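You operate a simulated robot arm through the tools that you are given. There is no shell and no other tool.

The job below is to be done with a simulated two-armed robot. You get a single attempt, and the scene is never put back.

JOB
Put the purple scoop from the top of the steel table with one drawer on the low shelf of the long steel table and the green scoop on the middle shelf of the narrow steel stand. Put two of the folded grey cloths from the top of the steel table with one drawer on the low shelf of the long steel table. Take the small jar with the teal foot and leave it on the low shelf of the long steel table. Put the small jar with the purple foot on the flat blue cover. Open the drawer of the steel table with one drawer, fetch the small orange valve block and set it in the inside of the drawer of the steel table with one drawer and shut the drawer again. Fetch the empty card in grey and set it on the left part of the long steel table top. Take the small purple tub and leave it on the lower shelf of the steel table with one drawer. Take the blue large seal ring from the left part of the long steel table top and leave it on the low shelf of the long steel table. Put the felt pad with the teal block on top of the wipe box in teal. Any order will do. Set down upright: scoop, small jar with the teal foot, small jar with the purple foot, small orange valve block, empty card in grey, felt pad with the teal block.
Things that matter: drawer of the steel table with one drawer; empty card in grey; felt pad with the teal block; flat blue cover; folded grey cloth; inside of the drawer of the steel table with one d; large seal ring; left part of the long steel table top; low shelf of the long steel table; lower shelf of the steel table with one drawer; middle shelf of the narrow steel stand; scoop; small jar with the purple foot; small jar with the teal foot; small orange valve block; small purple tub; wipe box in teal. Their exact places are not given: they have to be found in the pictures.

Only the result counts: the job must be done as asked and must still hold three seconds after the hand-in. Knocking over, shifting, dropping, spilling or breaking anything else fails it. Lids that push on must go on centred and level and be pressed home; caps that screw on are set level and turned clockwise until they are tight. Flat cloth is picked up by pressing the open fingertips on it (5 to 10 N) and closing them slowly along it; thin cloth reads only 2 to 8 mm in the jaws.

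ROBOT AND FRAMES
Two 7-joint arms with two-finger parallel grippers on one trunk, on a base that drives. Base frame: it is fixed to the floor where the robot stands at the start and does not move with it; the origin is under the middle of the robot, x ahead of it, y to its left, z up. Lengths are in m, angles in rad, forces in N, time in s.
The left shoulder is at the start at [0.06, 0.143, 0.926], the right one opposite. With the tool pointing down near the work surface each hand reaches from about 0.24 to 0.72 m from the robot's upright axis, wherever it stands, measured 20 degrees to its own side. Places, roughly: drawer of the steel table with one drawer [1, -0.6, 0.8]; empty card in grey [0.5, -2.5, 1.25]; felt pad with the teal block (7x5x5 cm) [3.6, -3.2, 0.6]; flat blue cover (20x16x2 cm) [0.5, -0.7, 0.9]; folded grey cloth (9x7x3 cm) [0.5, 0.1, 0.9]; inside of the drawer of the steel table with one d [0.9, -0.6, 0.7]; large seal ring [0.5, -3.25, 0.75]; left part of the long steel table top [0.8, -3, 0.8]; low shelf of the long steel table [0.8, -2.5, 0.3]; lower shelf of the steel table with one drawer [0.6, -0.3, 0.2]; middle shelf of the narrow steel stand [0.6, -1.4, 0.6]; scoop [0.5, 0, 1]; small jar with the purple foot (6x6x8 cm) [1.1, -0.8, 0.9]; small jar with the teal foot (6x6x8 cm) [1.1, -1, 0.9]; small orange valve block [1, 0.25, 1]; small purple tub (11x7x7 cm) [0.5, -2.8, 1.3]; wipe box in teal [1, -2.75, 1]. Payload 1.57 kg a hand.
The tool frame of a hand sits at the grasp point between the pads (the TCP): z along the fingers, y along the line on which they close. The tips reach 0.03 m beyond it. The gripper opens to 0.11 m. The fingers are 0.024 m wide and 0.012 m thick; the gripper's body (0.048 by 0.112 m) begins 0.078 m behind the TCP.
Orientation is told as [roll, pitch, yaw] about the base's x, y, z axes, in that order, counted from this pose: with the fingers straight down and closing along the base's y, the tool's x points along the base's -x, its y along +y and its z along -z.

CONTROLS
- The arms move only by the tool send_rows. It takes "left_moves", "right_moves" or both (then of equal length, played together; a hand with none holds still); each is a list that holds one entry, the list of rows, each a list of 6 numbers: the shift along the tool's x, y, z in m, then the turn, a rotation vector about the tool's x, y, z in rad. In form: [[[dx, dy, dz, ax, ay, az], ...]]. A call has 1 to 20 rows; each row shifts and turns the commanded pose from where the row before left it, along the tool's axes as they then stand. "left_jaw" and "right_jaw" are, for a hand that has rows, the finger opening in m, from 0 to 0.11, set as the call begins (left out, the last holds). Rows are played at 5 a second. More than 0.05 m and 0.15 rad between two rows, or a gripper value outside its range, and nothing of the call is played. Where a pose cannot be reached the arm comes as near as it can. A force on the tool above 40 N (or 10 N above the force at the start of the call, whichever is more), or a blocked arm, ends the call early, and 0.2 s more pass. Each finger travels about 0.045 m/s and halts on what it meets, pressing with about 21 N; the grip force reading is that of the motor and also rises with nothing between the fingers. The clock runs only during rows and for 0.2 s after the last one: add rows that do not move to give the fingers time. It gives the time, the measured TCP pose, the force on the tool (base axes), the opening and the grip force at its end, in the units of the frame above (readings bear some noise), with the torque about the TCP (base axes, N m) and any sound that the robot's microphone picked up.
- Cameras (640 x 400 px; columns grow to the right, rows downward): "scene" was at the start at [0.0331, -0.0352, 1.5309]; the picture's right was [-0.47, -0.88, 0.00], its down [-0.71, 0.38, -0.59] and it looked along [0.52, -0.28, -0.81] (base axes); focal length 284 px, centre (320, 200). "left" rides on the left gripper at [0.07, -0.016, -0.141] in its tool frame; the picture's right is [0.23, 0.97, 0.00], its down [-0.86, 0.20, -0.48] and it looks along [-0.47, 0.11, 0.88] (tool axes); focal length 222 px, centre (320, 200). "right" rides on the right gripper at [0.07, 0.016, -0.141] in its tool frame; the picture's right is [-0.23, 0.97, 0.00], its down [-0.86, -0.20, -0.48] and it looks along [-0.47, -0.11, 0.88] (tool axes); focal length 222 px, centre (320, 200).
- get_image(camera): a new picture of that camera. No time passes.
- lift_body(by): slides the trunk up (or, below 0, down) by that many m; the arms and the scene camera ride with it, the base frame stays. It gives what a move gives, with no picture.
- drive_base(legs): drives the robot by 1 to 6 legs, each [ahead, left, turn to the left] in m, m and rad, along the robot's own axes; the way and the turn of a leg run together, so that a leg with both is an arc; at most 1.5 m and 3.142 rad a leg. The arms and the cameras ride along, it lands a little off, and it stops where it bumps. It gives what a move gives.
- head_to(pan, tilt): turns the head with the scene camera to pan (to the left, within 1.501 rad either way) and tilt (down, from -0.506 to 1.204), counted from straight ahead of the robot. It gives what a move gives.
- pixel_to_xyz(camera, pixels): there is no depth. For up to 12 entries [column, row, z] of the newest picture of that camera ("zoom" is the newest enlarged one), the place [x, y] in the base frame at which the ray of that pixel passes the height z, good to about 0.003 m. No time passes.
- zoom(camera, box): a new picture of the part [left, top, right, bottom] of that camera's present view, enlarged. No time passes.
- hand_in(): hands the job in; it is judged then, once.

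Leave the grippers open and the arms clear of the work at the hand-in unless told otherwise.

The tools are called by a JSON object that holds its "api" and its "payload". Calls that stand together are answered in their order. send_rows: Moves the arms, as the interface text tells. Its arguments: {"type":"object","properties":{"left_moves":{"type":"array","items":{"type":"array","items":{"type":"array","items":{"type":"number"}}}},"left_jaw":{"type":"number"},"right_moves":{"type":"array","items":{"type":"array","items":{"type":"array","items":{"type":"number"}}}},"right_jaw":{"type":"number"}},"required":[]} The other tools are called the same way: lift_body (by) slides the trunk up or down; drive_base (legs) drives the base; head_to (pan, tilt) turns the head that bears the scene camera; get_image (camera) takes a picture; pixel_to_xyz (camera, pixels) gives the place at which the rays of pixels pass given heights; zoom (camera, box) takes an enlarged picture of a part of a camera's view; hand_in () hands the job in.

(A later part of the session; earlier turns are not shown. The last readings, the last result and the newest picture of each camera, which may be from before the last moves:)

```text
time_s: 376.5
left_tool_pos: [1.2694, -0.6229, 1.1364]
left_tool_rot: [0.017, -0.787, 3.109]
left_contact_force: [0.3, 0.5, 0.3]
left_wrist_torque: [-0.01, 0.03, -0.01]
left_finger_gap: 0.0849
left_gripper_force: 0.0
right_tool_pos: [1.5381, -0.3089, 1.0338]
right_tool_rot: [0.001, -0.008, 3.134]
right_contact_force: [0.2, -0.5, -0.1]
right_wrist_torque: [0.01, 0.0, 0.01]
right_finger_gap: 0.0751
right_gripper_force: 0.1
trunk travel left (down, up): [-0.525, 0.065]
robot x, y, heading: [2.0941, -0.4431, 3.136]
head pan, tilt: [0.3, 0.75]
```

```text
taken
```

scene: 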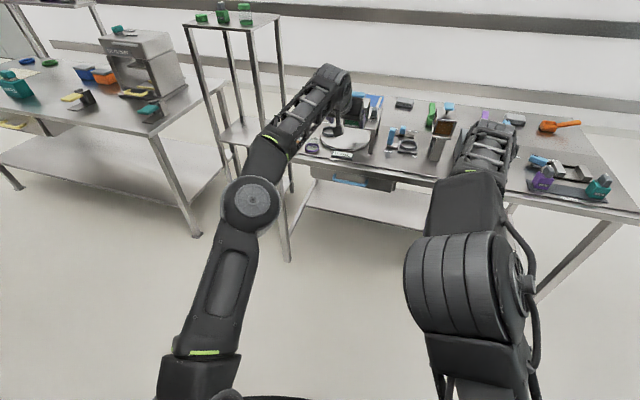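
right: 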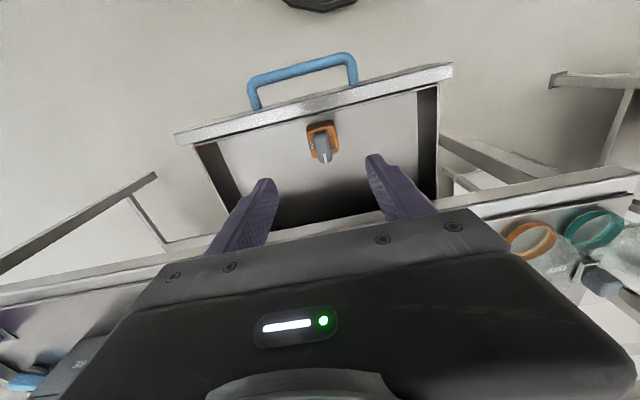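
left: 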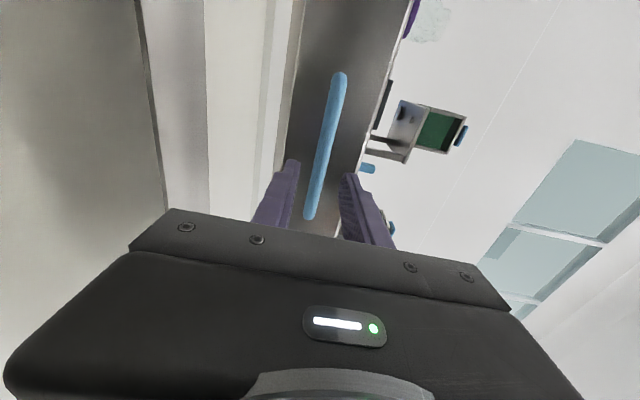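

Left hand is far extended; pull it back 0.3 m first.

{"api": "send_rows", "payload": {"left_moves": [[[0.032, 0, -0.03, 0, 0, 0], [0.032, 0, -0.03, 0, 0, 0], [0.032, 0, -0.03, 0, 0, 0], [0.032, 0, -0.03, 0, 0, 0], [0.032, 0, -0.03, 0, 0, 0], [0.032, 0, -0.03, 0, 0, 0], [0.032, 0, -0.03, 0, 0, 0], [0, 0, 0, 0, 0, 0]]]}}

{"api": "drive_base", "payload": {"legs": [[0, 0, -0.6], [-0.047, 0.85, 0]]}}

{"api": "head_to", "payload": {"pan": 0.2, "tilt": 0.85}}

{"api": "get_image", "payload": {"camera": "scene"}}

{"api": "get_image", "payload": {"camera": "left"}}

```text
time_s: 378.3
left_tool_pos: [1.5762, -0.6307, 1.1238]
left_tool_rot: [0.017, -0.788, 3.107]
left_contact_force: [-0.4, -0.4, -0.3]
left_wrist_torque: [0.0, 0.01, 0.0]
left_finger_gap: 0.085
left_gripper_force: 0.1
right_tool_pos: [1.5383, -0.3092, 1.0342]
right_tool_rot: [-0.001, -0.007, 3.134]
right_contact_force: [-0.4, 0.2, 0.2]
right_wrist_torque: [0.01, -0.02, -0.02]
right_finger_gap: 0.0751
right_gripper_force: 0.0
trunk travel left (down, up): [-0.525, 0.065]
robot x, y, heading: [2.0978, -0.4419, 3.143]
head pan, tilt: [0.3, 0.75]
```

```text
time_s: 384.6
left_tool_pos: [1.1143, -1.0382, 1.1246]
left_tool_rot: [0.016, -0.789, 2.504]
left_contact_force: [-0.9, 0.6, -0.6]
left_wrist_torque: [0.02, -0.03, 0.02]
left_finger_gap: 0.0849
left_gripper_force: 0.0
right_tool_pos: [1.264, -0.7515, 1.0355]
right_tool_rot: [-0.001, -0.008, 2.533]
right_contact_force: [-0.2, 0.4, -0.3]
right_wrist_torque: [0.02, -0.02, 0.02]
right_finger_gap: 0.0749
right_gripper_force: 0.0
trunk travel left (down, up): [-0.525, 0.065]
robot x, y, heading: [1.6468, -1.1786, 2.537]
head pan, tilt: [0.3, 0.75]
```

```text
time_s: 385.2
left_tool_pos: [1.1132, -1.0386, 1.1235]
left_tool_rot: [0.018, -0.786, 2.504]
left_contact_force: [0.2, 0.1, 0.6]
left_wrist_torque: [0.0, 0.0, 0.01]
left_finger_gap: 0.085
left_gripper_force: 0.1
right_tool_pos: [1.2654, -0.7525, 1.0351]
right_tool_rot: [0.0, -0.007, 2.531]
right_contact_force: [0.6, 0.6, 1.0]
right_wrist_torque: [-0.02, 0.01, -0.01]
right_finger_gap: 0.0751
right_gripper_force: 0.1
trunk travel left (down, up): [-0.525, 0.065]
robot x, y, heading: [1.6477, -1.1775, 2.533]
head pan, tilt: [0.201, 0.85]
```

```text
taken
```

scene: 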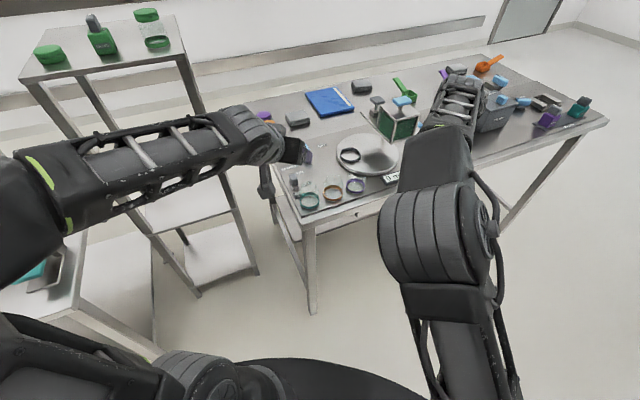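

```text
taken
```

left: 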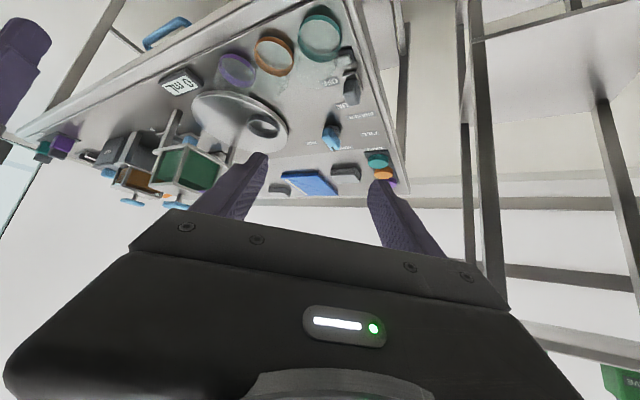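

The left camera sees the jars: teal (320,38), orange (274,55), purple (238,70). Zoom both views.

{"api": "zoom", "payload": {"camera": "left", "box": [200, 0, 392, 120]}}

{"api": "zoom", "payload": {"camera": "scene", "box": [270, 150, 398, 230]}}

```text
3.33 times, centred on (296, 60) of left
```

zoom: 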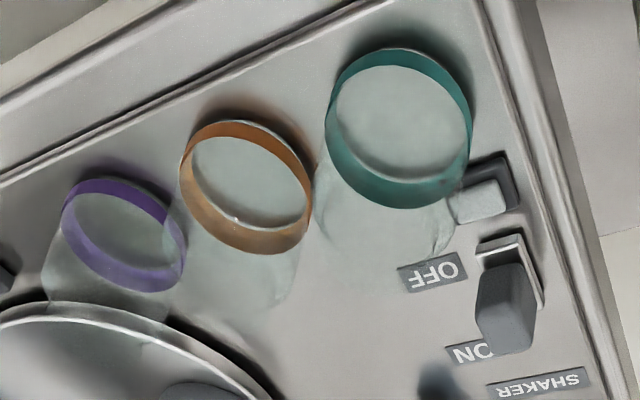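

```text
5.00 times, centred on (334, 190) of scene
```

zoom: 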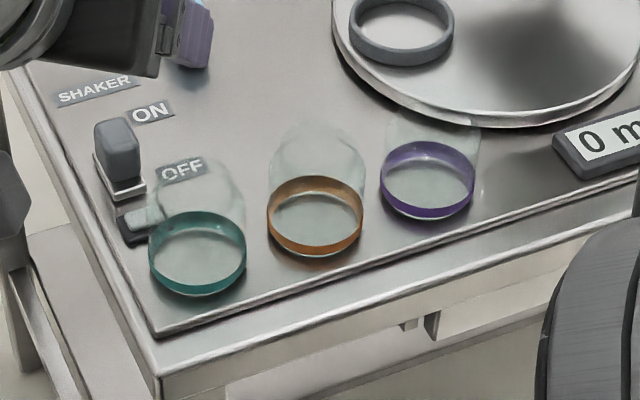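

{"api": "pixel_to_xyz", "payload": {"camera": "left", "pixels": [[319.5, 35, 0.87], [274, 53, 0.87], [238, 67, 0.87], [298, 38, 0.88], [341, 33, 0.88], [255, 55, 0.88], [294, 50, 0.88]]}}

{"api": "pixel_to_xyz", "payload": {"camera": "scene", "pixels": [[309.4, 202.4, 0.87], [333, 194.5, 0.87], [355.5, 187.5, 0.87], [300, 200, 0.88], [319.2, 200, 0.88], [323.3, 192.5, 0.88], [342.6, 192, 0.88]]}}

```text
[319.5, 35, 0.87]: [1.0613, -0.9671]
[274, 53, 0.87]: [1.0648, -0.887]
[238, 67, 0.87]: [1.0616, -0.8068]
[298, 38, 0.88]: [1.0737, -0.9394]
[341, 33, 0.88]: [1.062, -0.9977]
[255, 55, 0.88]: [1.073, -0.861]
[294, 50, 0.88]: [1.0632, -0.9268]
```

```text
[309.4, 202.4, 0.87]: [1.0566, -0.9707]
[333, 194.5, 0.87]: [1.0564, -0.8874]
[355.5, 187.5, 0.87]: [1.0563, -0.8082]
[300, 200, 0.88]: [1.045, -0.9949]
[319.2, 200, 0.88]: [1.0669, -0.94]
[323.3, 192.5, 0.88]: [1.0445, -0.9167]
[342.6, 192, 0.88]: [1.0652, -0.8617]
```

Jar centres: teal (1.058,−0.968), orange (1.058,−0.889), purple (1.058,−0.808). Check the grey block next to the teal jar at left pixel (345,57).

{"api": "pixel_to_xyz", "payload": {"camera": "left", "pixels": [[344, 57, 0.87], [337, 60, 0.89], [355, 57, 0.89], [349, 92, 0.89], [349, 75, 0.87]]}}

{"api": "pixel_to_xyz", "payload": {"camera": "scene", "pixels": [[296, 195, 0.87], [300.5, 191, 0.89], [295.5, 198, 0.87], [294, 186, 0.87]]}}

```text
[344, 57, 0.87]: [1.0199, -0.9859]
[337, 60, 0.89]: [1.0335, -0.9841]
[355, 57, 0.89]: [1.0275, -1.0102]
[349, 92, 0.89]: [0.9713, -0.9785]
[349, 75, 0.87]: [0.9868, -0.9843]
```

```text
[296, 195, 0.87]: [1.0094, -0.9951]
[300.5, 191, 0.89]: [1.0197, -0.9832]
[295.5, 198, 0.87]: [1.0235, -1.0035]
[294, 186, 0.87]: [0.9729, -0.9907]
```

The grey stop block beside the jar is ~2 cm high, so I grasp at z≈0.935. Move to the pre-grasp on the approach line, jaw 0.078.

{"api": "send_rows", "payload": {"left_moves": [[[0.0241, -0.0079, 0.0247, 0, 0, 0], [0.0241, -0.0079, 0.0247, 0, 0, 0], [0.0241, -0.0079, 0.0247, 0, 0, 0], [0, 0, 0, 0, 0, 0]]], "left_jaw": 0.08}}

{"api": "get_image", "payload": {"camera": "left"}}

{"api": "zoom", "payload": {"camera": "left", "box": [220, 40, 420, 215]}}

```text
time_s: 386.2
left_tool_pos: [1.1246, -1.018, 1.021]
left_tool_rot: [0.016, -0.787, 2.504]
left_contact_force: [-0.4, -0.1, 0.4]
left_wrist_torque: [0.0, 0.0, -0.03]
left_finger_gap: 0.0802
left_gripper_force: 0.0
right_tool_pos: [1.2657, -0.753, 1.0361]
right_tool_rot: [0.0, -0.01, 2.531]
right_contact_force: [-0.5, 0.2, 1.8]
right_wrist_torque: [0.02, -0.05, 0.01]
right_finger_gap: 0.0751
right_gripper_force: 0.0
trunk travel left (down, up): [-0.525, 0.065]
robot x, y, heading: [1.6496, -1.1797, 2.54]
head pan, tilt: [0.201, 0.85]
```

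```text
taken
```

left: 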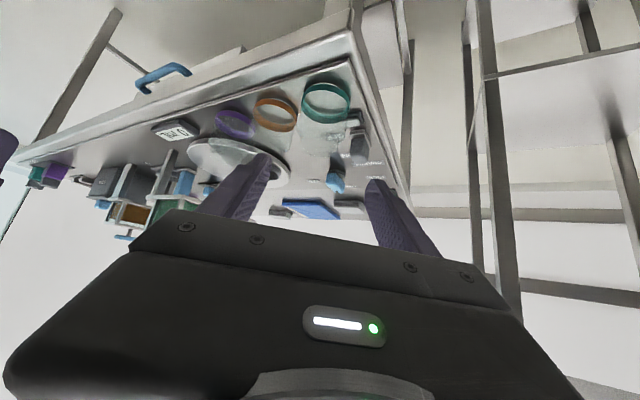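

```text
2.29 times, centred on (320, 128) of left
```

zoom: 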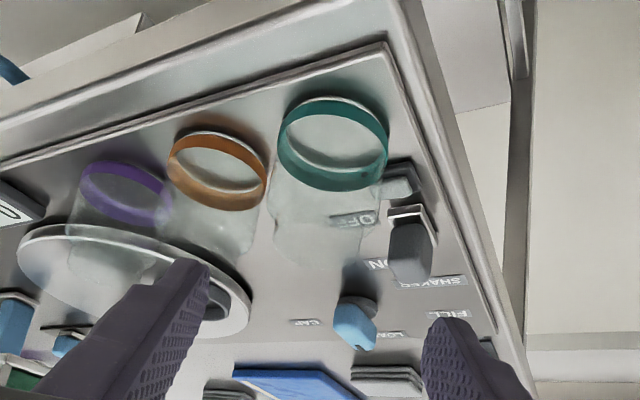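

The jar is aligned with the gap between fingers. Advance 7 cm and look.

{"api": "send_rows", "payload": {"left_moves": [[[0, 0, 0.025, 0, 0, 0], [0, 0, 0.025, 0, 0, 0], [0, 0, 0.02, 0, 0, 0], [0, 0, 0, 0, 0, 0]]]}}

{"api": "zoom", "payload": {"camera": "left", "box": [200, 60, 440, 240]}}

{"api": "zoom", "payload": {"camera": "scene", "box": [250, 120, 410, 220]}}

```text
time_s: 387.2
left_tool_pos: [1.0841, -0.9884, 0.9716]
left_tool_rot: [0.018, -0.789, 2.504]
left_contact_force: [0.0, 0.2, -1.2]
left_wrist_torque: [0.03, 0.0, -0.02]
left_finger_gap: 0.0801
left_gripper_force: 0.0
right_tool_pos: [1.2656, -0.7522, 1.0341]
right_tool_rot: [-0.001, -0.009, 2.533]
right_contact_force: [0.0, -0.6, 0.5]
right_wrist_torque: [0.0, 0.02, 0.04]
right_finger_gap: 0.0752
right_gripper_force: 0.1
trunk travel left (down, up): [-0.525, 0.065]
robot x, y, heading: [1.6494, -1.1783, 2.535]
head pan, tilt: [0.201, 0.85]
```

```text
2.22 times, centred on (320, 150) of left
```

zoom: 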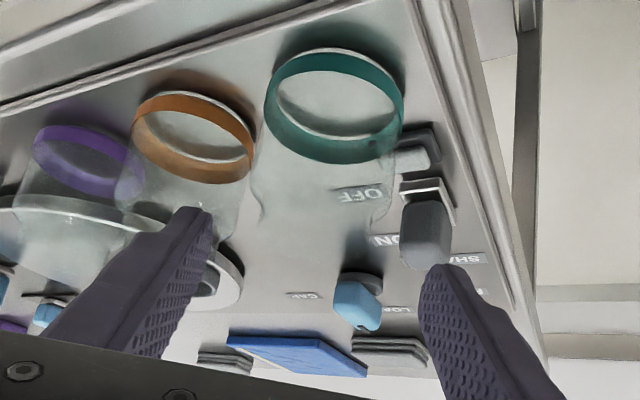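

```text
4.00 times, centred on (330, 170) of scene
```

zoom: 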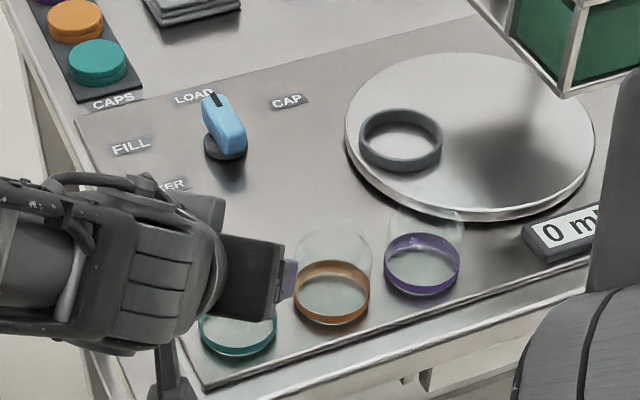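

The near finger would come too close to the orange jar, so I'll grip with the fingertips only: stop with tips just past the jar's centre, jaw 0.07.

{"api": "send_rows", "payload": {"left_moves": [[[0, 0, 0, 0, 0, 0], [0.005, 0, 0.0145, 0, 0, 0], [0.005, 0, 0.0145, 0, 0, 0], [0.005, -0.001, 0.0145, 0, 0, 0], [0, 0, 0, 0, 0, 0]]], "left_jaw": 0.07}}

{"api": "zoom", "payload": {"camera": "left", "box": [200, 60, 440, 240]}}

{"api": "zoom", "payload": {"camera": "scene", "box": [270, 150, 398, 230]}}

```text
time_s: 388.4
left_tool_pos: [1.0671, -0.9776, 0.9319]
left_tool_rot: [0.018, -0.789, 2.502]
left_contact_force: [0.7, -0.4, -0.3]
left_wrist_torque: [0.0, 0.0, -0.01]
left_finger_gap: 0.0699
left_gripper_force: 0.0
right_tool_pos: [1.2649, -0.7517, 1.035]
right_tool_rot: [-0.001, -0.009, 2.532]
right_contact_force: [-0.2, -0.2, -0.1]
right_wrist_torque: [0.0, -0.01, -0.03]
right_finger_gap: 0.075
right_gripper_force: 0.0
trunk travel left (down, up): [-0.525, 0.065]
robot x, y, heading: [1.6493, -1.1767, 2.533]
head pan, tilt: [0.201, 0.85]
```

```text
2.22 times, centred on (320, 150) of left
```

zoom: 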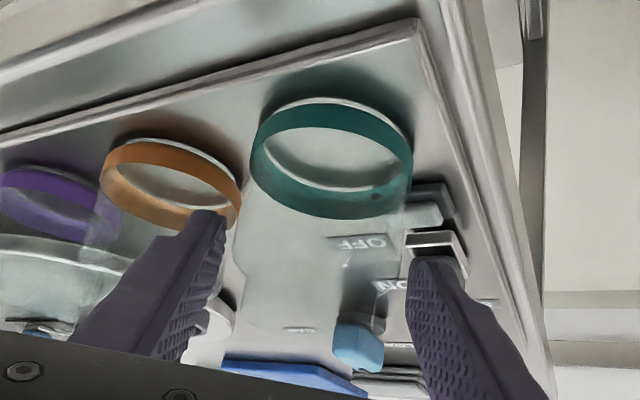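

```text
5.00 times, centred on (334, 190) of scene
```

zoom: 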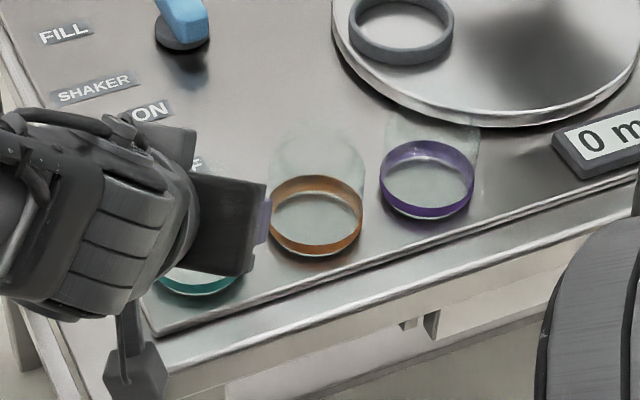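

No contact; jar between the fingers. Close.

{"api": "send_rows", "payload": {"left_moves": [[[0, 0, 0, 0, 0, 0], [0, 0, 0, 0, 0, 0], [0, 0, 0, 0, 0, 0], [0, 0, 0, 0, 0, 0]]], "left_jaw": 0.04}}

{"api": "zoom", "payload": {"camera": "left", "box": [200, 60, 440, 240]}}

```text
time_s: 389.4
left_tool_pos: [1.0678, -0.9776, 0.9305]
left_tool_rot: [0.017, -0.787, 2.505]
left_contact_force: [0.4, -1.1, -0.1]
left_wrist_torque: [0.04, -0.03, 0.01]
left_finger_gap: 0.0586
left_gripper_force: 20.8
right_tool_pos: [1.2641, -0.7519, 1.0348]
right_tool_rot: [-0.001, -0.011, 2.531]
right_contact_force: [0.8, -0.4, -0.4]
right_wrist_torque: [0.01, -0.05, 0.0]
right_finger_gap: 0.0754
right_gripper_force: 0.1
trunk travel left (down, up): [-0.525, 0.065]
robot x, y, heading: [1.6497, -1.1813, 2.538]
head pan, tilt: [0.201, 0.85]
```

```text
2.22 times, centred on (320, 150) of left
```

zoom: 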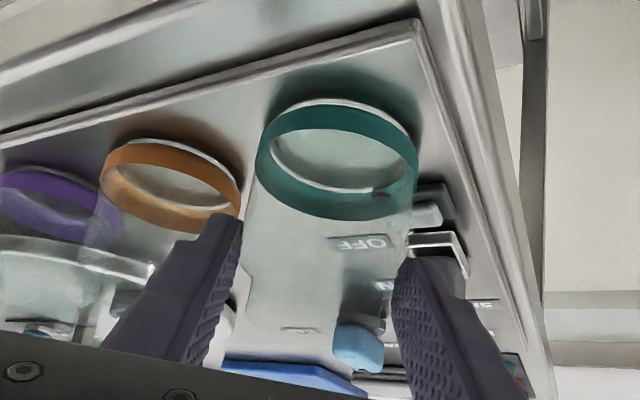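

Gripped at 0.0586. Lift straight up 0.12 m.

{"api": "send_rows", "payload": {"left_moves": [[[-0.0106, 0, -0.0106, 0, 0, 0], [-0.0177, 0, -0.0177, 0, 0, 0], [-0.0212, 0, -0.0212, 0, 0, 0], [-0.0212, 0, -0.0212, 0, 0, 0], [-0.0141, 0, -0.0141, 0, 0, 0], [0, 0, 0, 0, 0, 0]]]}}

{"api": "zoom", "payload": {"camera": "left", "box": [200, 60, 440, 240]}}

{"api": "get_image", "payload": {"camera": "scene"}}

```text
time_s: 390.8
left_tool_pos: [1.0695, -0.9744, 1.0506]
left_tool_rot: [0.017, -0.787, 2.504]
left_contact_force: [0.6, 0.4, -1.0]
left_wrist_torque: [-0.03, -0.02, -0.01]
left_finger_gap: 0.0584
left_gripper_force: 21.1
right_tool_pos: [1.2646, -0.7532, 1.0349]
right_tool_rot: [0.0, -0.011, 2.532]
right_contact_force: [0.2, 0.8, -0.3]
right_wrist_torque: [0.01, -0.01, -0.01]
right_finger_gap: 0.075
right_gripper_force: 0.1
trunk travel left (down, up): [-0.525, 0.065]
robot x, y, heading: [1.6508, -1.1801, 2.537]
head pan, tilt: [0.201, 0.85]
```

```text
2.22 times, centred on (320, 150) of left
```

zoom: 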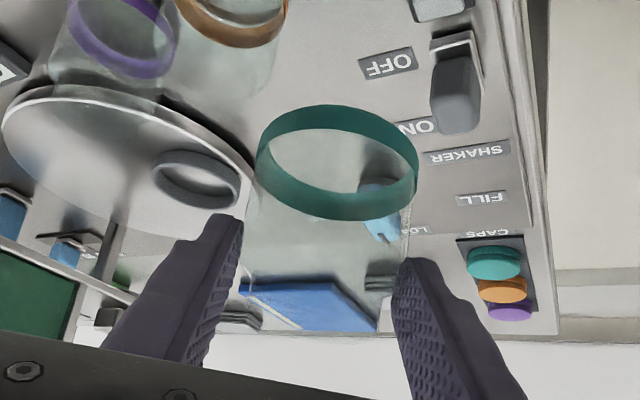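

```text
taken
```

scene: 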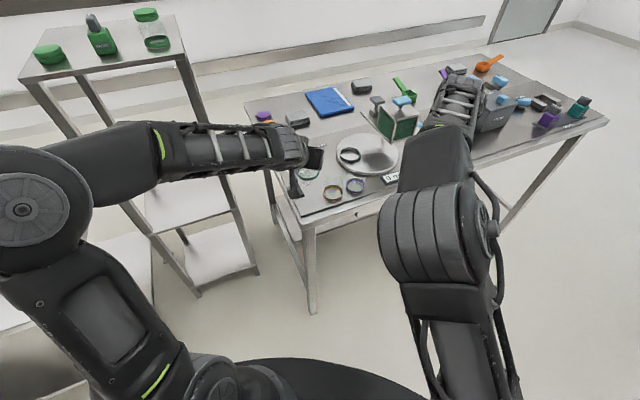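

Teal jar is held. For the purple jar I back off, turn to face −x, shift right and come ahead, keeping the jar clear of the stand.

{"api": "drive_base", "payload": {"legs": [[-0.25, 0, 0], [0, 0, 0.605], [0, -0.345, 0], [0.2, 0, 0]]}}

{"api": "get_image", "payload": {"camera": "right"}}

{"api": "head_to", "payload": {"pan": 0.0, "tilt": 0.85}}

{"api": "get_image", "payload": {"camera": "scene"}}

```text
time_s: 397.3
left_tool_pos: [1.0608, -1.1474, 1.0491]
left_tool_rot: [0.018, -0.788, 3.113]
left_contact_force: [-0.2, -0.6, -1.2]
left_wrist_torque: [-0.01, -0.03, 0.01]
left_finger_gap: 0.0583
left_gripper_force: 21.1
right_tool_pos: [1.0954, -0.8517, 1.0337]
right_tool_rot: [0.001, -0.008, 3.142]
right_contact_force: [-1.1, 0.0, -1.0]
right_wrist_torque: [0.0, 0.01, -0.01]
right_finger_gap: 0.0752
right_gripper_force: 0.0
trunk travel left (down, up): [-0.525, 0.065]
robot x, y, heading: [1.6554, -0.98, -3.138]
head pan, tilt: [0.201, 0.85]
```

```text
taken
```

right: 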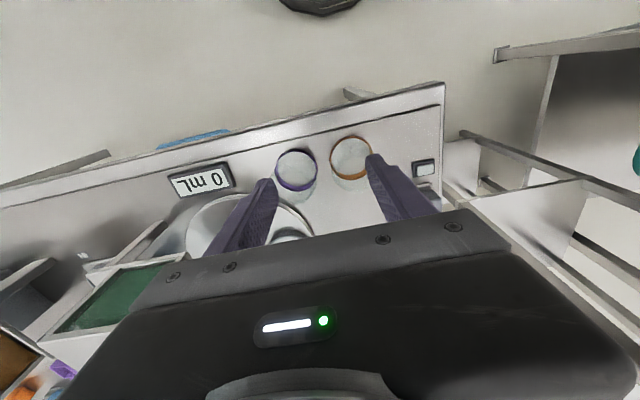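

```text
time_s: 398.1
left_tool_pos: [1.0632, -1.1472, 1.0503]
left_tool_rot: [0.017, -0.787, 3.113]
left_contact_force: [0.3, 0.1, -1.7]
left_wrist_torque: [-0.02, -0.04, -0.01]
left_finger_gap: 0.0585
left_gripper_force: 21.1
right_tool_pos: [1.0955, -0.8497, 1.0349]
right_tool_rot: [0.001, -0.01, 3.14]
right_contact_force: [-0.7, 0.7, -0.3]
right_wrist_torque: [-0.01, 0.02, 0.03]
right_finger_gap: 0.0748
right_gripper_force: 0.0
trunk travel left (down, up): [-0.525, 0.065]
robot x, y, heading: [1.6574, -0.9794, -3.137]
head pan, tilt: [0.0, 0.85]
```

```text
taken
```

scene: 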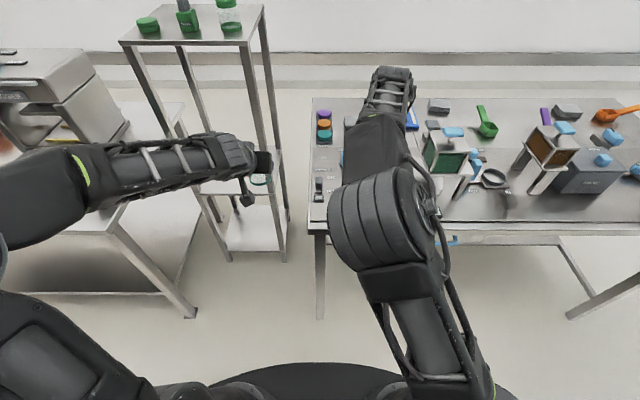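

Right camera: purple jar (295,168), orange (350,157), turntable disc behind. Query disc edge and jars.

{"api": "zoom", "payload": {"camera": "right", "box": [180, 110, 440, 270]}}

{"api": "pixel_to_xyz", "payload": {"camera": "right", "pixels": [[296, 165, 0.87], [350, 153, 0.87], [300, 212, 0.88], [285, 204, 0.88], [262, 197, 0.88], [276, 165, 0.88], [316, 165, 0.88], [330, 155, 0.88], [370, 152, 0.88]]}}

```text
2.46 times, centred on (310, 190) of right
```

zoom: 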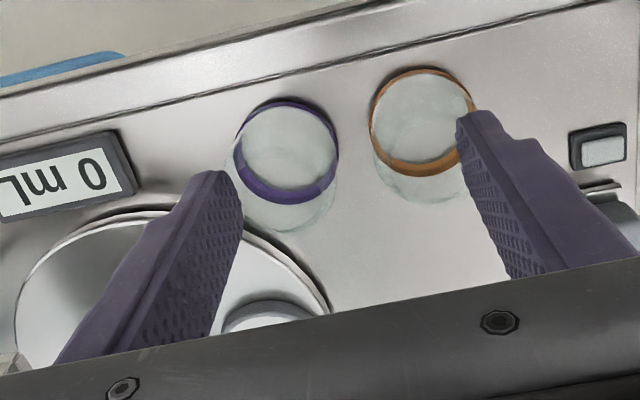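

```text
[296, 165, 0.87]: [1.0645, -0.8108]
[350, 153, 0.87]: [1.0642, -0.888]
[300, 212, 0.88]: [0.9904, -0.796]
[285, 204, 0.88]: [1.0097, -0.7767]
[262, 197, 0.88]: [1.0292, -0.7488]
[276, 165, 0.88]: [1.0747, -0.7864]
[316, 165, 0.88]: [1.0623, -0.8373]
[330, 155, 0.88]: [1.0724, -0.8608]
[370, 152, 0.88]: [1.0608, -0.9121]
```

Rotate the right hand +0.6 rad about its axis (so its fingers avoid orange jar and disc) and move over the purple jar at (1.058, −0.811).

{"api": "send_rows", "payload": {"right_moves": [[[0, 0, 0.01, 0, 0, 0.15], [0, 0, 0.01, 0, 0, 0.15], [0, 0, 0.01, 0, 0, 0.15], [0, 0, 0.01, 0, 0, 0.15], [-0.0264, -0.0053, 0, 0, 0, 0], [-0.0264, -0.0053, 0, 0, 0, 0], [0, 0, 0, 0, 0, 0]]]}}

{"api": "zoom", "payload": {"camera": "right", "box": [180, 110, 440, 270]}}

```text
time_s: 399.6
left_tool_pos: [1.0622, -1.1469, 1.0505]
left_tool_rot: [0.018, -0.788, 3.113]
left_contact_force: [1.0, 0.2, -0.4]
left_wrist_torque: [0.01, -0.06, 0.02]
left_finger_gap: 0.058
left_gripper_force: 20.7
right_tool_pos: [1.0668, -0.8136, 0.9932]
right_tool_rot: [0.005, -0.012, 2.542]
right_contact_force: [-1.2, -0.6, 0.0]
right_wrist_torque: [-0.02, 0.01, 0.04]
right_finger_gap: 0.0751
right_gripper_force: 0.2
right hand out of reach, approached as far as the arm can: row 6
trunk travel left (down, up): [-0.525, 0.065]
robot x, y, heading: [1.6563, -0.9799, -3.142]
head pan, tilt: [0.0, 0.85]
```

```text
2.46 times, centred on (310, 190) of right
```

zoom: 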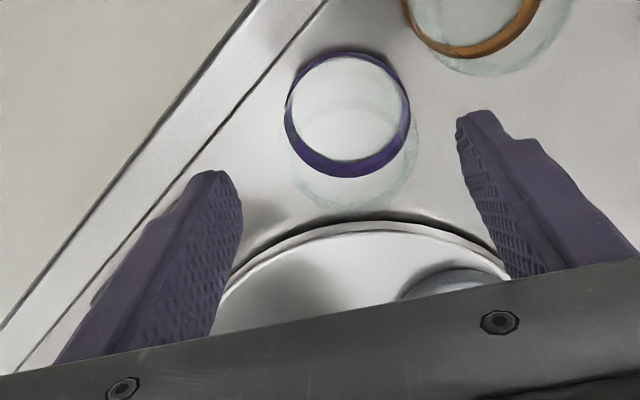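

{"api": "pixel_to_xyz", "payload": {"camera": "right", "pixels": [[321.3, 154, 0.87], [321, 171, 0.945], [297.5, 155, 0.88], [346, 155, 0.88]]}}

```text
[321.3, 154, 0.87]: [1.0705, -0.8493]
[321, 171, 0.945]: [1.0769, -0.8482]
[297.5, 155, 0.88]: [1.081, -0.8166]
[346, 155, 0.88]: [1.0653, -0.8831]
```

{"api": "pixel_to_xyz", "payload": {"camera": "zoom", "pixels": [[348, 110, 0.87], [347, 150, 0.945], [286, 115, 0.88], [410, 115, 0.88]]}}

```text
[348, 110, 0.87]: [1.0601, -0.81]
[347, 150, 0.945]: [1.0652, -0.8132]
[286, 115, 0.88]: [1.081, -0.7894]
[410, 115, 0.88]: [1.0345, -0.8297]
```

Shift 7 mm forward and descend 75 mm.

{"api": "send_rows", "payload": {"right_moves": [[[-0.0035, 0.0005, 0.025, 0, 0, 0], [-0.0035, 0.0005, 0.025, 0, 0, 0], [0, 0, 0.025, 0, 0, 0], [0, 0, 0, 0, 0, 0]]]}}

{"api": "zoom", "payload": {"camera": "right", "box": [180, 110, 440, 270]}}

```text
time_s: 400.4
left_tool_pos: [1.0642, -1.1468, 1.0512]
left_tool_rot: [0.018, -0.788, 3.113]
left_contact_force: [-0.6, -0.5, -1.2]
left_wrist_torque: [0.01, -0.03, 0.01]
left_finger_gap: 0.0579
left_gripper_force: 20.8
right_tool_pos: [1.0659, -0.8163, 0.949]
right_tool_rot: [0.017, -0.023, 2.542]
right_contact_force: [3.0, 0.9, 19.9]
right_wrist_torque: [-0.87, 0.25, 0.13]
right_finger_gap: 0.0721
right_gripper_force: 0.1
right hand out of reach, approached as far as the arm can: row 1, 2
trunk travel left (down, up): [-0.525, 0.065]
robot x, y, heading: [1.6522, -0.9825, -3.134]
head pan, tilt: [0.0, 0.85]
stopped in row 3 (right hand): the force on the tool passed its limit at 56 N (the readings are from after the stop); the commanded pose is now the measured one
```

```text
2.46 times, centred on (310, 190) of right
```

zoom: 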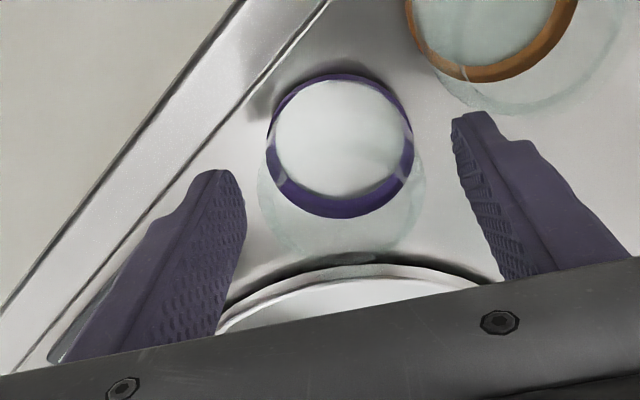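

A finger came down on the rim of the orange jar (contact toward (1.053,−0.860)). Raise at once and look.

{"api": "send_rows", "payload": {"right_moves": [[[0, 0, -0.02, 0, 0, 0], [0, 0, -0.025, 0, 0, 0], [0, 0, 0, 0, 0, 0]]]}}

{"api": "get_image", "payload": {"camera": "right"}}

{"api": "zoom", "payload": {"camera": "right", "box": [180, 80, 440, 240]}}

{"api": "pixel_to_xyz", "payload": {"camera": "zoom", "pixels": [[348, 178, 0.87], [495, 60, 0.87]]}}

```text
time_s: 401.1
left_tool_pos: [1.0629, -1.1461, 1.0496]
left_tool_rot: [0.017, -0.788, 3.113]
left_contact_force: [-0.9, 0.3, -0.8]
left_wrist_torque: [0.03, -0.01, 0.01]
left_finger_gap: 0.0581
left_gripper_force: 21.1
right_tool_pos: [1.0678, -0.8174, 0.9912]
right_tool_rot: [0.012, -0.023, 2.542]
right_contact_force: [-0.1, 0.4, 0.1]
right_wrist_torque: [0.01, 0.03, 0.0]
right_finger_gap: 0.075
right_gripper_force: 0.0
trunk travel left (down, up): [-0.525, 0.065]
robot x, y, heading: [1.6589, -0.9809, -3.142]
head pan, tilt: [0.0, 0.85]
```

```text
taken
```

right: 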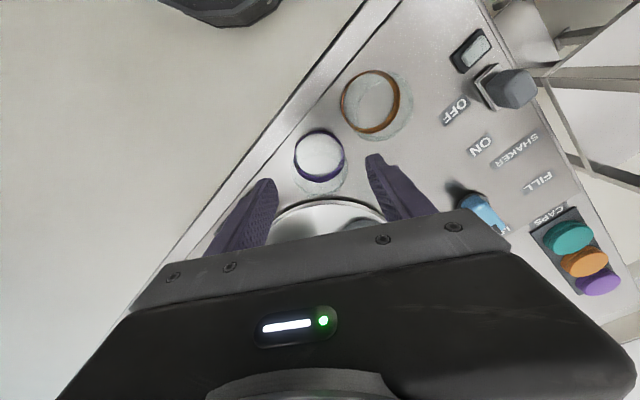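

```text
2.46 times, centred on (310, 160) of right
```

zoom: 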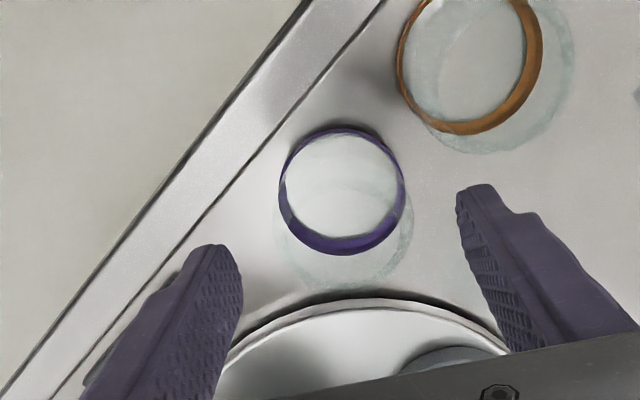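

```text
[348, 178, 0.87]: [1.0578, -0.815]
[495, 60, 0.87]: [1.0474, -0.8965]
```

{"api": "pixel_to_xyz", "payload": {"camera": "right", "pixels": [[370, 102, 0.87], [341, 102, 0.88], [400, 102, 0.88], [318, 152, 0.87], [294, 152, 0.88], [345, 152, 0.88]]}}

{"api": "zoom", "payload": {"camera": "right", "box": [280, 60, 440, 210]}}

{"api": "get_image", "payload": {"camera": "left"}}

```text
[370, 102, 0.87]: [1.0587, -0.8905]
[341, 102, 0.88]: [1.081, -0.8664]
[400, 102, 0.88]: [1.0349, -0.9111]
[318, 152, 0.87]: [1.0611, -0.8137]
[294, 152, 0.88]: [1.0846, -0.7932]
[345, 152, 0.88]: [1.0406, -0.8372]
```

```text
2.67 times, centred on (360, 135) of right
```

zoom: 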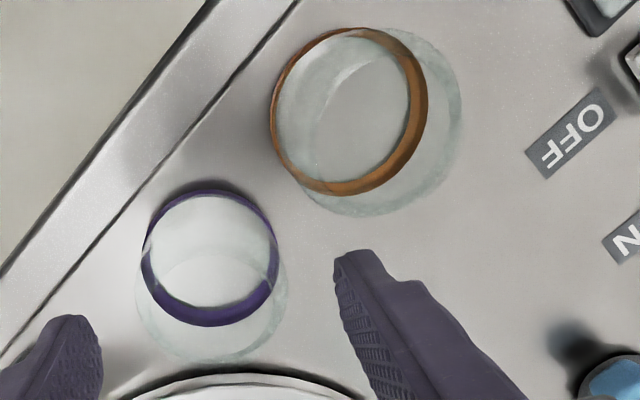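

```text
taken
```

left: 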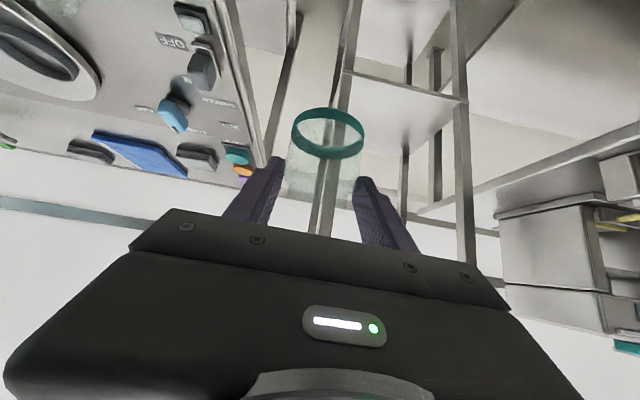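

Orange jar is still at (1.0587,−0.8905), unmoved. I go 6 cm closer and rotate the right hand 0.35 rad more to clear the orange jar.

{"api": "drive_base", "payload": {"legs": [[0.06, 0, 0]]}}

{"api": "send_rows", "payload": {"right_moves": [[[0.02, 0, 0, 0, 0, 0.12], [0.02, 0, 0, 0, 0, 0.12], [0, 0, 0, 0, 0, 0.11], [0, 0, 0, 0, 0, 0]]]}}

{"api": "get_image", "payload": {"camera": "right"}}

{"api": "zoom", "payload": {"camera": "right", "box": [180, 80, 440, 240]}}

```text
time_s: 402.1
left_tool_pos: [1.0026, -1.1459, 1.0495]
left_tool_rot: [0.017, -0.786, 3.114]
left_contact_force: [-0.4, -0.8, -0.9]
left_wrist_torque: [-0.03, 0.0, -0.02]
left_finger_gap: 0.0581
left_gripper_force: 20.6
right_tool_pos: [1.0045, -0.8168, 0.9894]
right_tool_rot: [0.015, -0.022, 2.544]
right_contact_force: [-0.3, 0.1, 0.0]
right_wrist_torque: [0.01, -0.07, -0.01]
right_finger_gap: 0.0749
right_gripper_force: 0.1
trunk travel left (down, up): [-0.525, 0.065]
robot x, y, heading: [1.5955, -0.9854, -3.142]
head pan, tilt: [0.0, 0.85]
```

```text
time_s: 403.1
left_tool_pos: [1.0026, -1.1468, 1.0484]
left_tool_rot: [0.018, -0.787, 3.115]
left_contact_force: [-0.4, 0.3, -1.2]
left_wrist_torque: [-0.01, -0.02, 0.0]
left_finger_gap: 0.0581
left_gripper_force: 20.8
right_tool_pos: [1.0386, -0.8413, 0.9901]
right_tool_rot: [0.02, -0.016, 2.19]
right_contact_force: [0.1, -0.6, 0.4]
right_wrist_torque: [0.02, 0.02, 0.01]
right_finger_gap: 0.0749
right_gripper_force: 0.0
trunk travel left (down, up): [-0.525, 0.065]
robot x, y, heading: [1.5964, -0.9832, -3.136]
head pan, tilt: [0.0, 0.85]
```

```text
taken
```

right: 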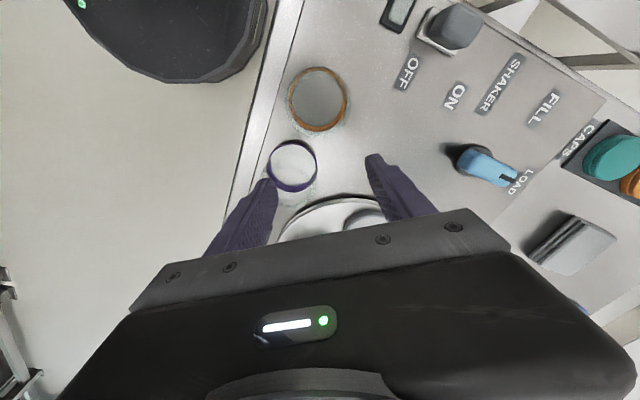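

```text
2.46 times, centred on (310, 160) of right
```

zoom: 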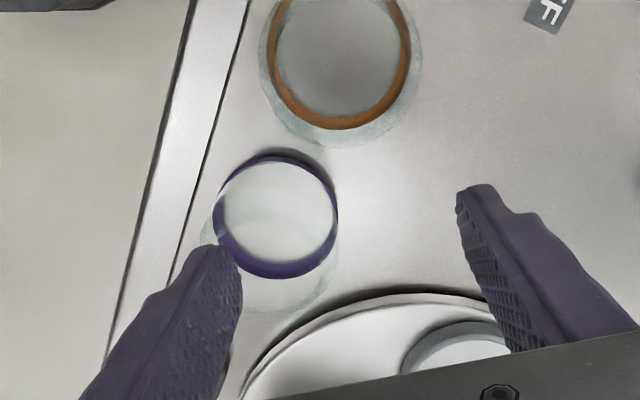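

{"api": "pixel_to_xyz", "payload": {"camera": "zoom", "pixels": [[277, 208, 0.87], [338, 60, 0.87], [217, 212, 0.88], [337, 212, 0.88]]}}

```text
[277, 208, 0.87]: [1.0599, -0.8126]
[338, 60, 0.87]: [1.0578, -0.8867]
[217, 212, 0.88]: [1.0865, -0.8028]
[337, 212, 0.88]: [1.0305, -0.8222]
```

Purple centre (1.0595,−0.8125). Raise 3 cm, shift over it, then come down to z≈0.985.

{"api": "send_rows", "payload": {"right_moves": [[[0, 0, -0.03, 0, 0, 0], [-0.0056, -0.0169, 0, 0, 0, 0], [-0.0057, -0.0168, 0, 0, 0, 0], [0, 0, 0.03, 0, 0, 0], [0, 0, 0, 0, 0, 0]]]}}

{"api": "zoom", "payload": {"camera": "right", "box": [180, 80, 440, 240]}}

{"api": "pixel_to_xyz", "payload": {"camera": "zoom", "pixels": [[345, 185, 0.87], [345, 222, 0.945]]}}

```text
time_s: 404.3
left_tool_pos: [1.0022, -1.1466, 1.0496]
left_tool_rot: [0.017, -0.787, 3.116]
left_contact_force: [-0.8, 0.0, -1.0]
left_wrist_torque: [-0.02, -0.02, 0.0]
left_finger_gap: 0.0582
left_gripper_force: 20.9
right_tool_pos: [1.06, -0.811, 0.9884]
right_tool_rot: [0.02, -0.015, 2.191]
right_contact_force: [0.2, 0.0, -0.3]
right_wrist_torque: [-0.02, 0.0, 0.01]
right_finger_gap: 0.0749
right_gripper_force: 0.0
trunk travel left (down, up): [-0.525, 0.065]
robot x, y, heading: [1.597, -0.9795, -3.141]
head pan, tilt: [0.0, 0.85]
```

```text
2.46 times, centred on (310, 160) of right
```

zoom: 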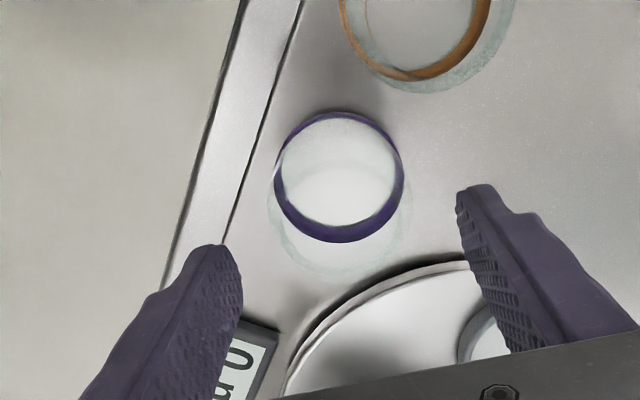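

```text
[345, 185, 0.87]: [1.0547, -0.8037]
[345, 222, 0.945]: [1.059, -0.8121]
```

Centred. Descend 70 mm.

{"api": "send_rows", "payload": {"right_moves": [[[0, 0, 0.02, 0, 0, 0], [0, 0, 0.02, 0, 0, 0], [0, 0, 0.018, 0, 0, 0], [0, 0, 0.012, 0, 0, 0], [0, 0, 0, 0, 0, 0]]]}}

{"api": "zoom", "payload": {"camera": "right", "box": [180, 80, 440, 240]}}

```text
time_s: 405.5
left_tool_pos: [1.003, -1.147, 1.0497]
left_tool_rot: [0.017, -0.787, 3.114]
left_contact_force: [0.4, 0.3, -2.1]
left_wrist_torque: [-0.01, -0.01, 0.02]
left_finger_gap: 0.058
left_gripper_force: 20.5
right_tool_pos: [1.0555, -0.8125, 0.92]
right_tool_rot: [0.02, -0.018, 2.192]
right_contact_force: [-0.2, -0.4, -0.4]
right_wrist_torque: [0.0, 0.0, -0.04]
right_finger_gap: 0.0749
right_gripper_force: 0.0
trunk travel left (down, up): [-0.525, 0.065]
robot x, y, heading: [1.5962, -0.9827, -3.138]
head pan, tilt: [0.0, 0.85]
```

```text
2.46 times, centred on (310, 160) of right
```

zoom: 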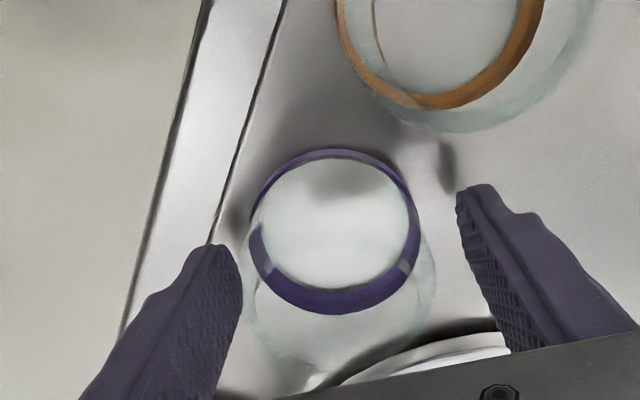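

Jar body is between the fingers, no contact. Close.

{"api": "send_rows", "payload": {"right_moves": [[[0, 0, 0, 0, 0, 0], [0, 0, 0, 0, 0, 0], [0, 0, 0, 0, 0, 0], [0, 0, 0, 0, 0, 0]]], "right_jaw": 0.04}}

{"api": "send_rows", "payload": {"right_moves": [[[0, 0, -0.015, 0, 0, 0], [0, 0, -0.025, 0, 0, 0], [0, 0, -0.03, 0, 0, 0], [0.01, 0, -0.03, 0, 0, 0], [0.01, 0, -0.02, 0, 0, 0], [0, 0, 0, 0, 0, 0]]]}}

{"api": "get_image", "payload": {"camera": "right"}}

{"api": "get_image", "payload": {"camera": "scene"}}

```text
time_s: 406.5
left_tool_pos: [1.0028, -1.1461, 1.0504]
left_tool_rot: [0.017, -0.788, 3.115]
left_contact_force: [0.6, -0.4, -0.9]
left_wrist_torque: [0.02, -0.02, 0.02]
left_finger_gap: 0.0581
left_gripper_force: 20.9
right_tool_pos: [1.0561, -0.8125, 0.918]
right_tool_rot: [0.021, -0.015, 2.193]
right_contact_force: [1.6, 0.2, 0.0]
right_wrist_torque: [0.05, -0.06, -0.02]
right_finger_gap: 0.0593
right_gripper_force: 21.0
trunk travel left (down, up): [-0.525, 0.065]
robot x, y, heading: [1.5929, -0.9806, -3.132]
head pan, tilt: [0.0, 0.85]
```

```text
time_s: 407.9
left_tool_pos: [1.0031, -1.1474, 1.0499]
left_tool_rot: [0.017, -0.787, 3.114]
left_contact_force: [-0.4, 0.7, -1.4]
left_wrist_torque: [0.02, 0.04, 0.02]
left_finger_gap: 0.0582
left_gripper_force: 20.5
right_tool_pos: [1.0717, -0.8293, 1.039]
right_tool_rot: [0.021, -0.015, 2.192]
right_contact_force: [-0.1, -0.4, -1.2]
right_wrist_torque: [0.0, 0.0, 0.03]
right_finger_gap: 0.0588
right_gripper_force: 21.0
trunk travel left (down, up): [-0.525, 0.065]
robot x, y, heading: [1.5967, -0.9813, -3.14]
head pan, tilt: [0.0, 0.85]
```

```text
taken
```

right: 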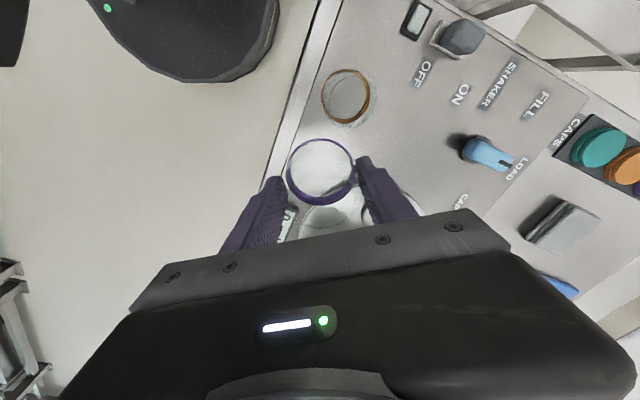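

```text
taken
```

scene: 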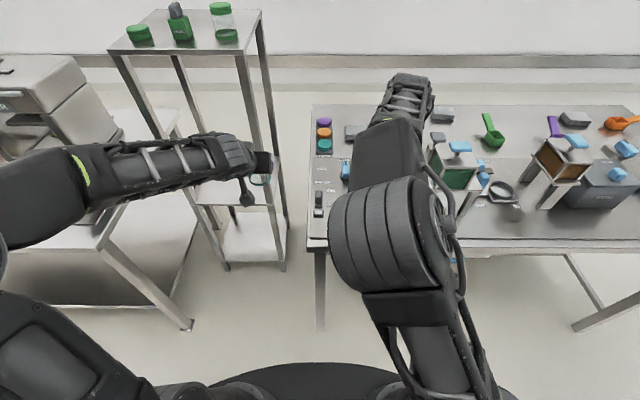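

Both jars are held. Back off and drive left to the long table's back (about (1.95, −2.05)).

{"api": "drive_base", "payload": {"legs": [[-0.35, 0, 0], [0, 1.07, 0]]}}

{"api": "head_to", "payload": {"pan": 0.1, "tilt": 0.85}}

{"api": "get_image", "payload": {"camera": "scene"}}

{"api": "get_image", "payload": {"camera": "left"}}

```text
time_s: 415.3
left_tool_pos: [1.3736, -2.2322, 1.0502]
left_tool_rot: [0.019, -0.788, 3.134]
left_contact_force: [0.4, -0.9, -0.9]
left_wrist_torque: [0.04, -0.01, -0.05]
left_finger_gap: 0.0581
left_gripper_force: 21.0
right_tool_pos: [1.4349, -1.9128, 1.0402]
right_tool_rot: [0.022, -0.014, 2.212]
right_contact_force: [0.0, 0.2, -1.3]
right_wrist_torque: [0.0, 0.02, -0.04]
right_finger_gap: 0.0591
right_gripper_force: 20.9
trunk travel left (down, up): [-0.525, 0.065]
robot x, y, heading: [1.9617, -2.055, -3.118]
head pan, tilt: [0.0, 0.85]
```

```text
time_s: 416.0
left_tool_pos: [1.3729, -2.2307, 1.0484]
left_tool_rot: [0.017, -0.786, 3.135]
left_contact_force: [0.6, -0.1, -0.9]
left_wrist_torque: [0.0, 0.02, 0.0]
left_finger_gap: 0.0583
left_gripper_force: 21.0
right_tool_pos: [1.4356, -1.912, 1.0385]
right_tool_rot: [0.022, -0.015, 2.213]
right_contact_force: [0.3, 0.0, -1.4]
right_wrist_torque: [-0.04, 0.0, 0.03]
right_finger_gap: 0.059
right_gripper_force: 20.9
trunk travel left (down, up): [-0.525, 0.065]
robot x, y, heading: [1.9641, -2.0526, -3.119]
head pan, tilt: [0.099, 0.85]
```

```text
taken
```

scene: 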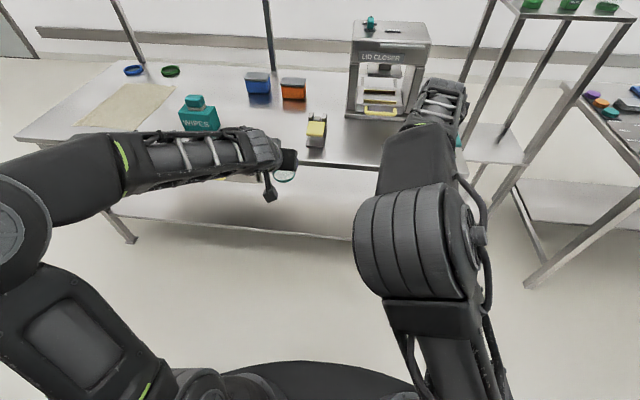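

```text
taken
```

left: 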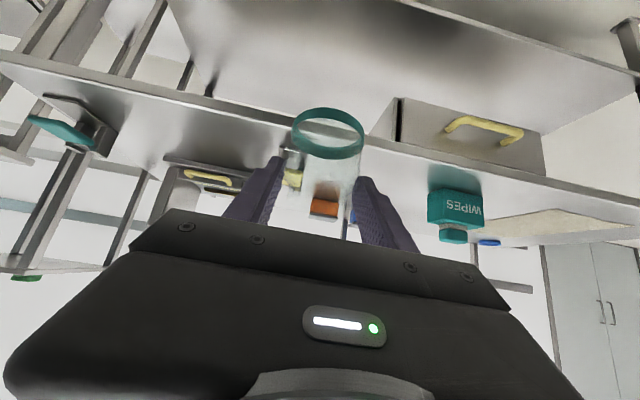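

Measure the low shelf: its near edge at scene (280,234) and (150,222).

{"api": "pixel_to_xyz", "payload": {"camera": "scene", "pixels": [[280, 234, 0.2], [280, 234, 0.25], [280, 234, 0.3], [280, 234, 0.35], [150, 222, 0.3], [345, 237, 0.3], [330, 165, 0.84], [130, 242, 0.0]]}}

{"api": "pixel_to_xyz", "payload": {"camera": "left", "pixels": [[500, 30, 0.2], [500, 30, 0.25], [500, 30, 0.3], [500, 30, 0.35]]}}

{"api": "zoom", "payload": {"camera": "scene", "box": [90, 120, 410, 320]}}

```text
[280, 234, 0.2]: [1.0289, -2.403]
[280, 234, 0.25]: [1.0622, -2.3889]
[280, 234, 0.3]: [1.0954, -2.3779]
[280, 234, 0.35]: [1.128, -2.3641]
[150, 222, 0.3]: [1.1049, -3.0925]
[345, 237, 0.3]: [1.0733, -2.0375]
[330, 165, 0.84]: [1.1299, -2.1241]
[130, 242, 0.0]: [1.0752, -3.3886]
```

```text
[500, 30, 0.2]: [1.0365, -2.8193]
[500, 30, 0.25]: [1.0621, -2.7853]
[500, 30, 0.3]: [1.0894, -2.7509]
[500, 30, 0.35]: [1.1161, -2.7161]
```

```text
2.00 times, centred on (250, 220) of scene
```

zoom: 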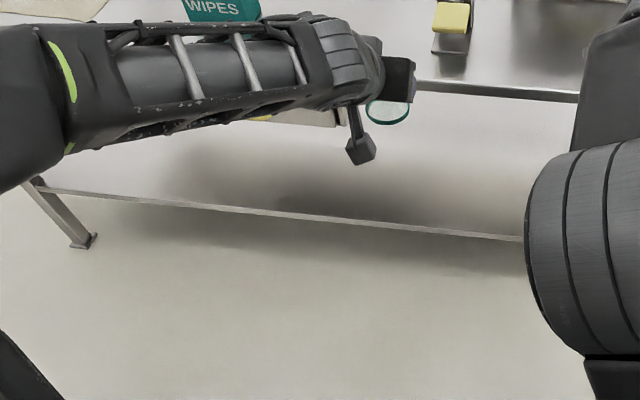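

Shelf edge at x≈1.09, z≈0.30. Before entering, retract the right hand (purple jar) toward the body and to the right.

{"api": "send_rows", "payload": {"right_moves": [[[0.0086, -0.0394, 0, 0, 0, 0], [0.0086, -0.0394, 0, 0, 0, 0], [0.0086, -0.0394, 0, 0, 0, 0], [0.0086, -0.0394, 0, 0, 0, 0], [0.0086, -0.0394, 0, 0, 0, 0], [0.0086, -0.0394, 0, 0, 0, 0], [0, 0, 0, 0, 0, 0]]]}}

{"api": "get_image", "payload": {"camera": "scene"}}

```text
time_s: 417.6
left_tool_pos: [1.3723, -2.2326, 1.0505]
left_tool_rot: [0.018, -0.786, 3.135]
left_contact_force: [-0.6, -0.1, -0.2]
left_wrist_torque: [0.0, -0.02, -0.01]
left_finger_gap: 0.0583
left_gripper_force: 21.6
right_tool_pos: [1.6552, -1.8124, 1.0306]
right_tool_rot: [0.022, -0.017, 2.213]
right_contact_force: [0.4, -1.1, -1.7]
right_wrist_torque: [0.02, -0.04, -0.01]
right_finger_gap: 0.0593
right_gripper_force: 21.2
trunk travel left (down, up): [-0.525, 0.065]
robot x, y, heading: [1.9613, -2.053, -3.12]
head pan, tilt: [0.099, 0.85]
```

```text
taken
```

scene: 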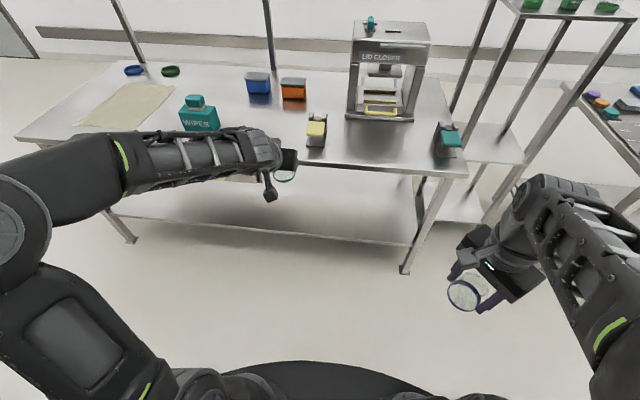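

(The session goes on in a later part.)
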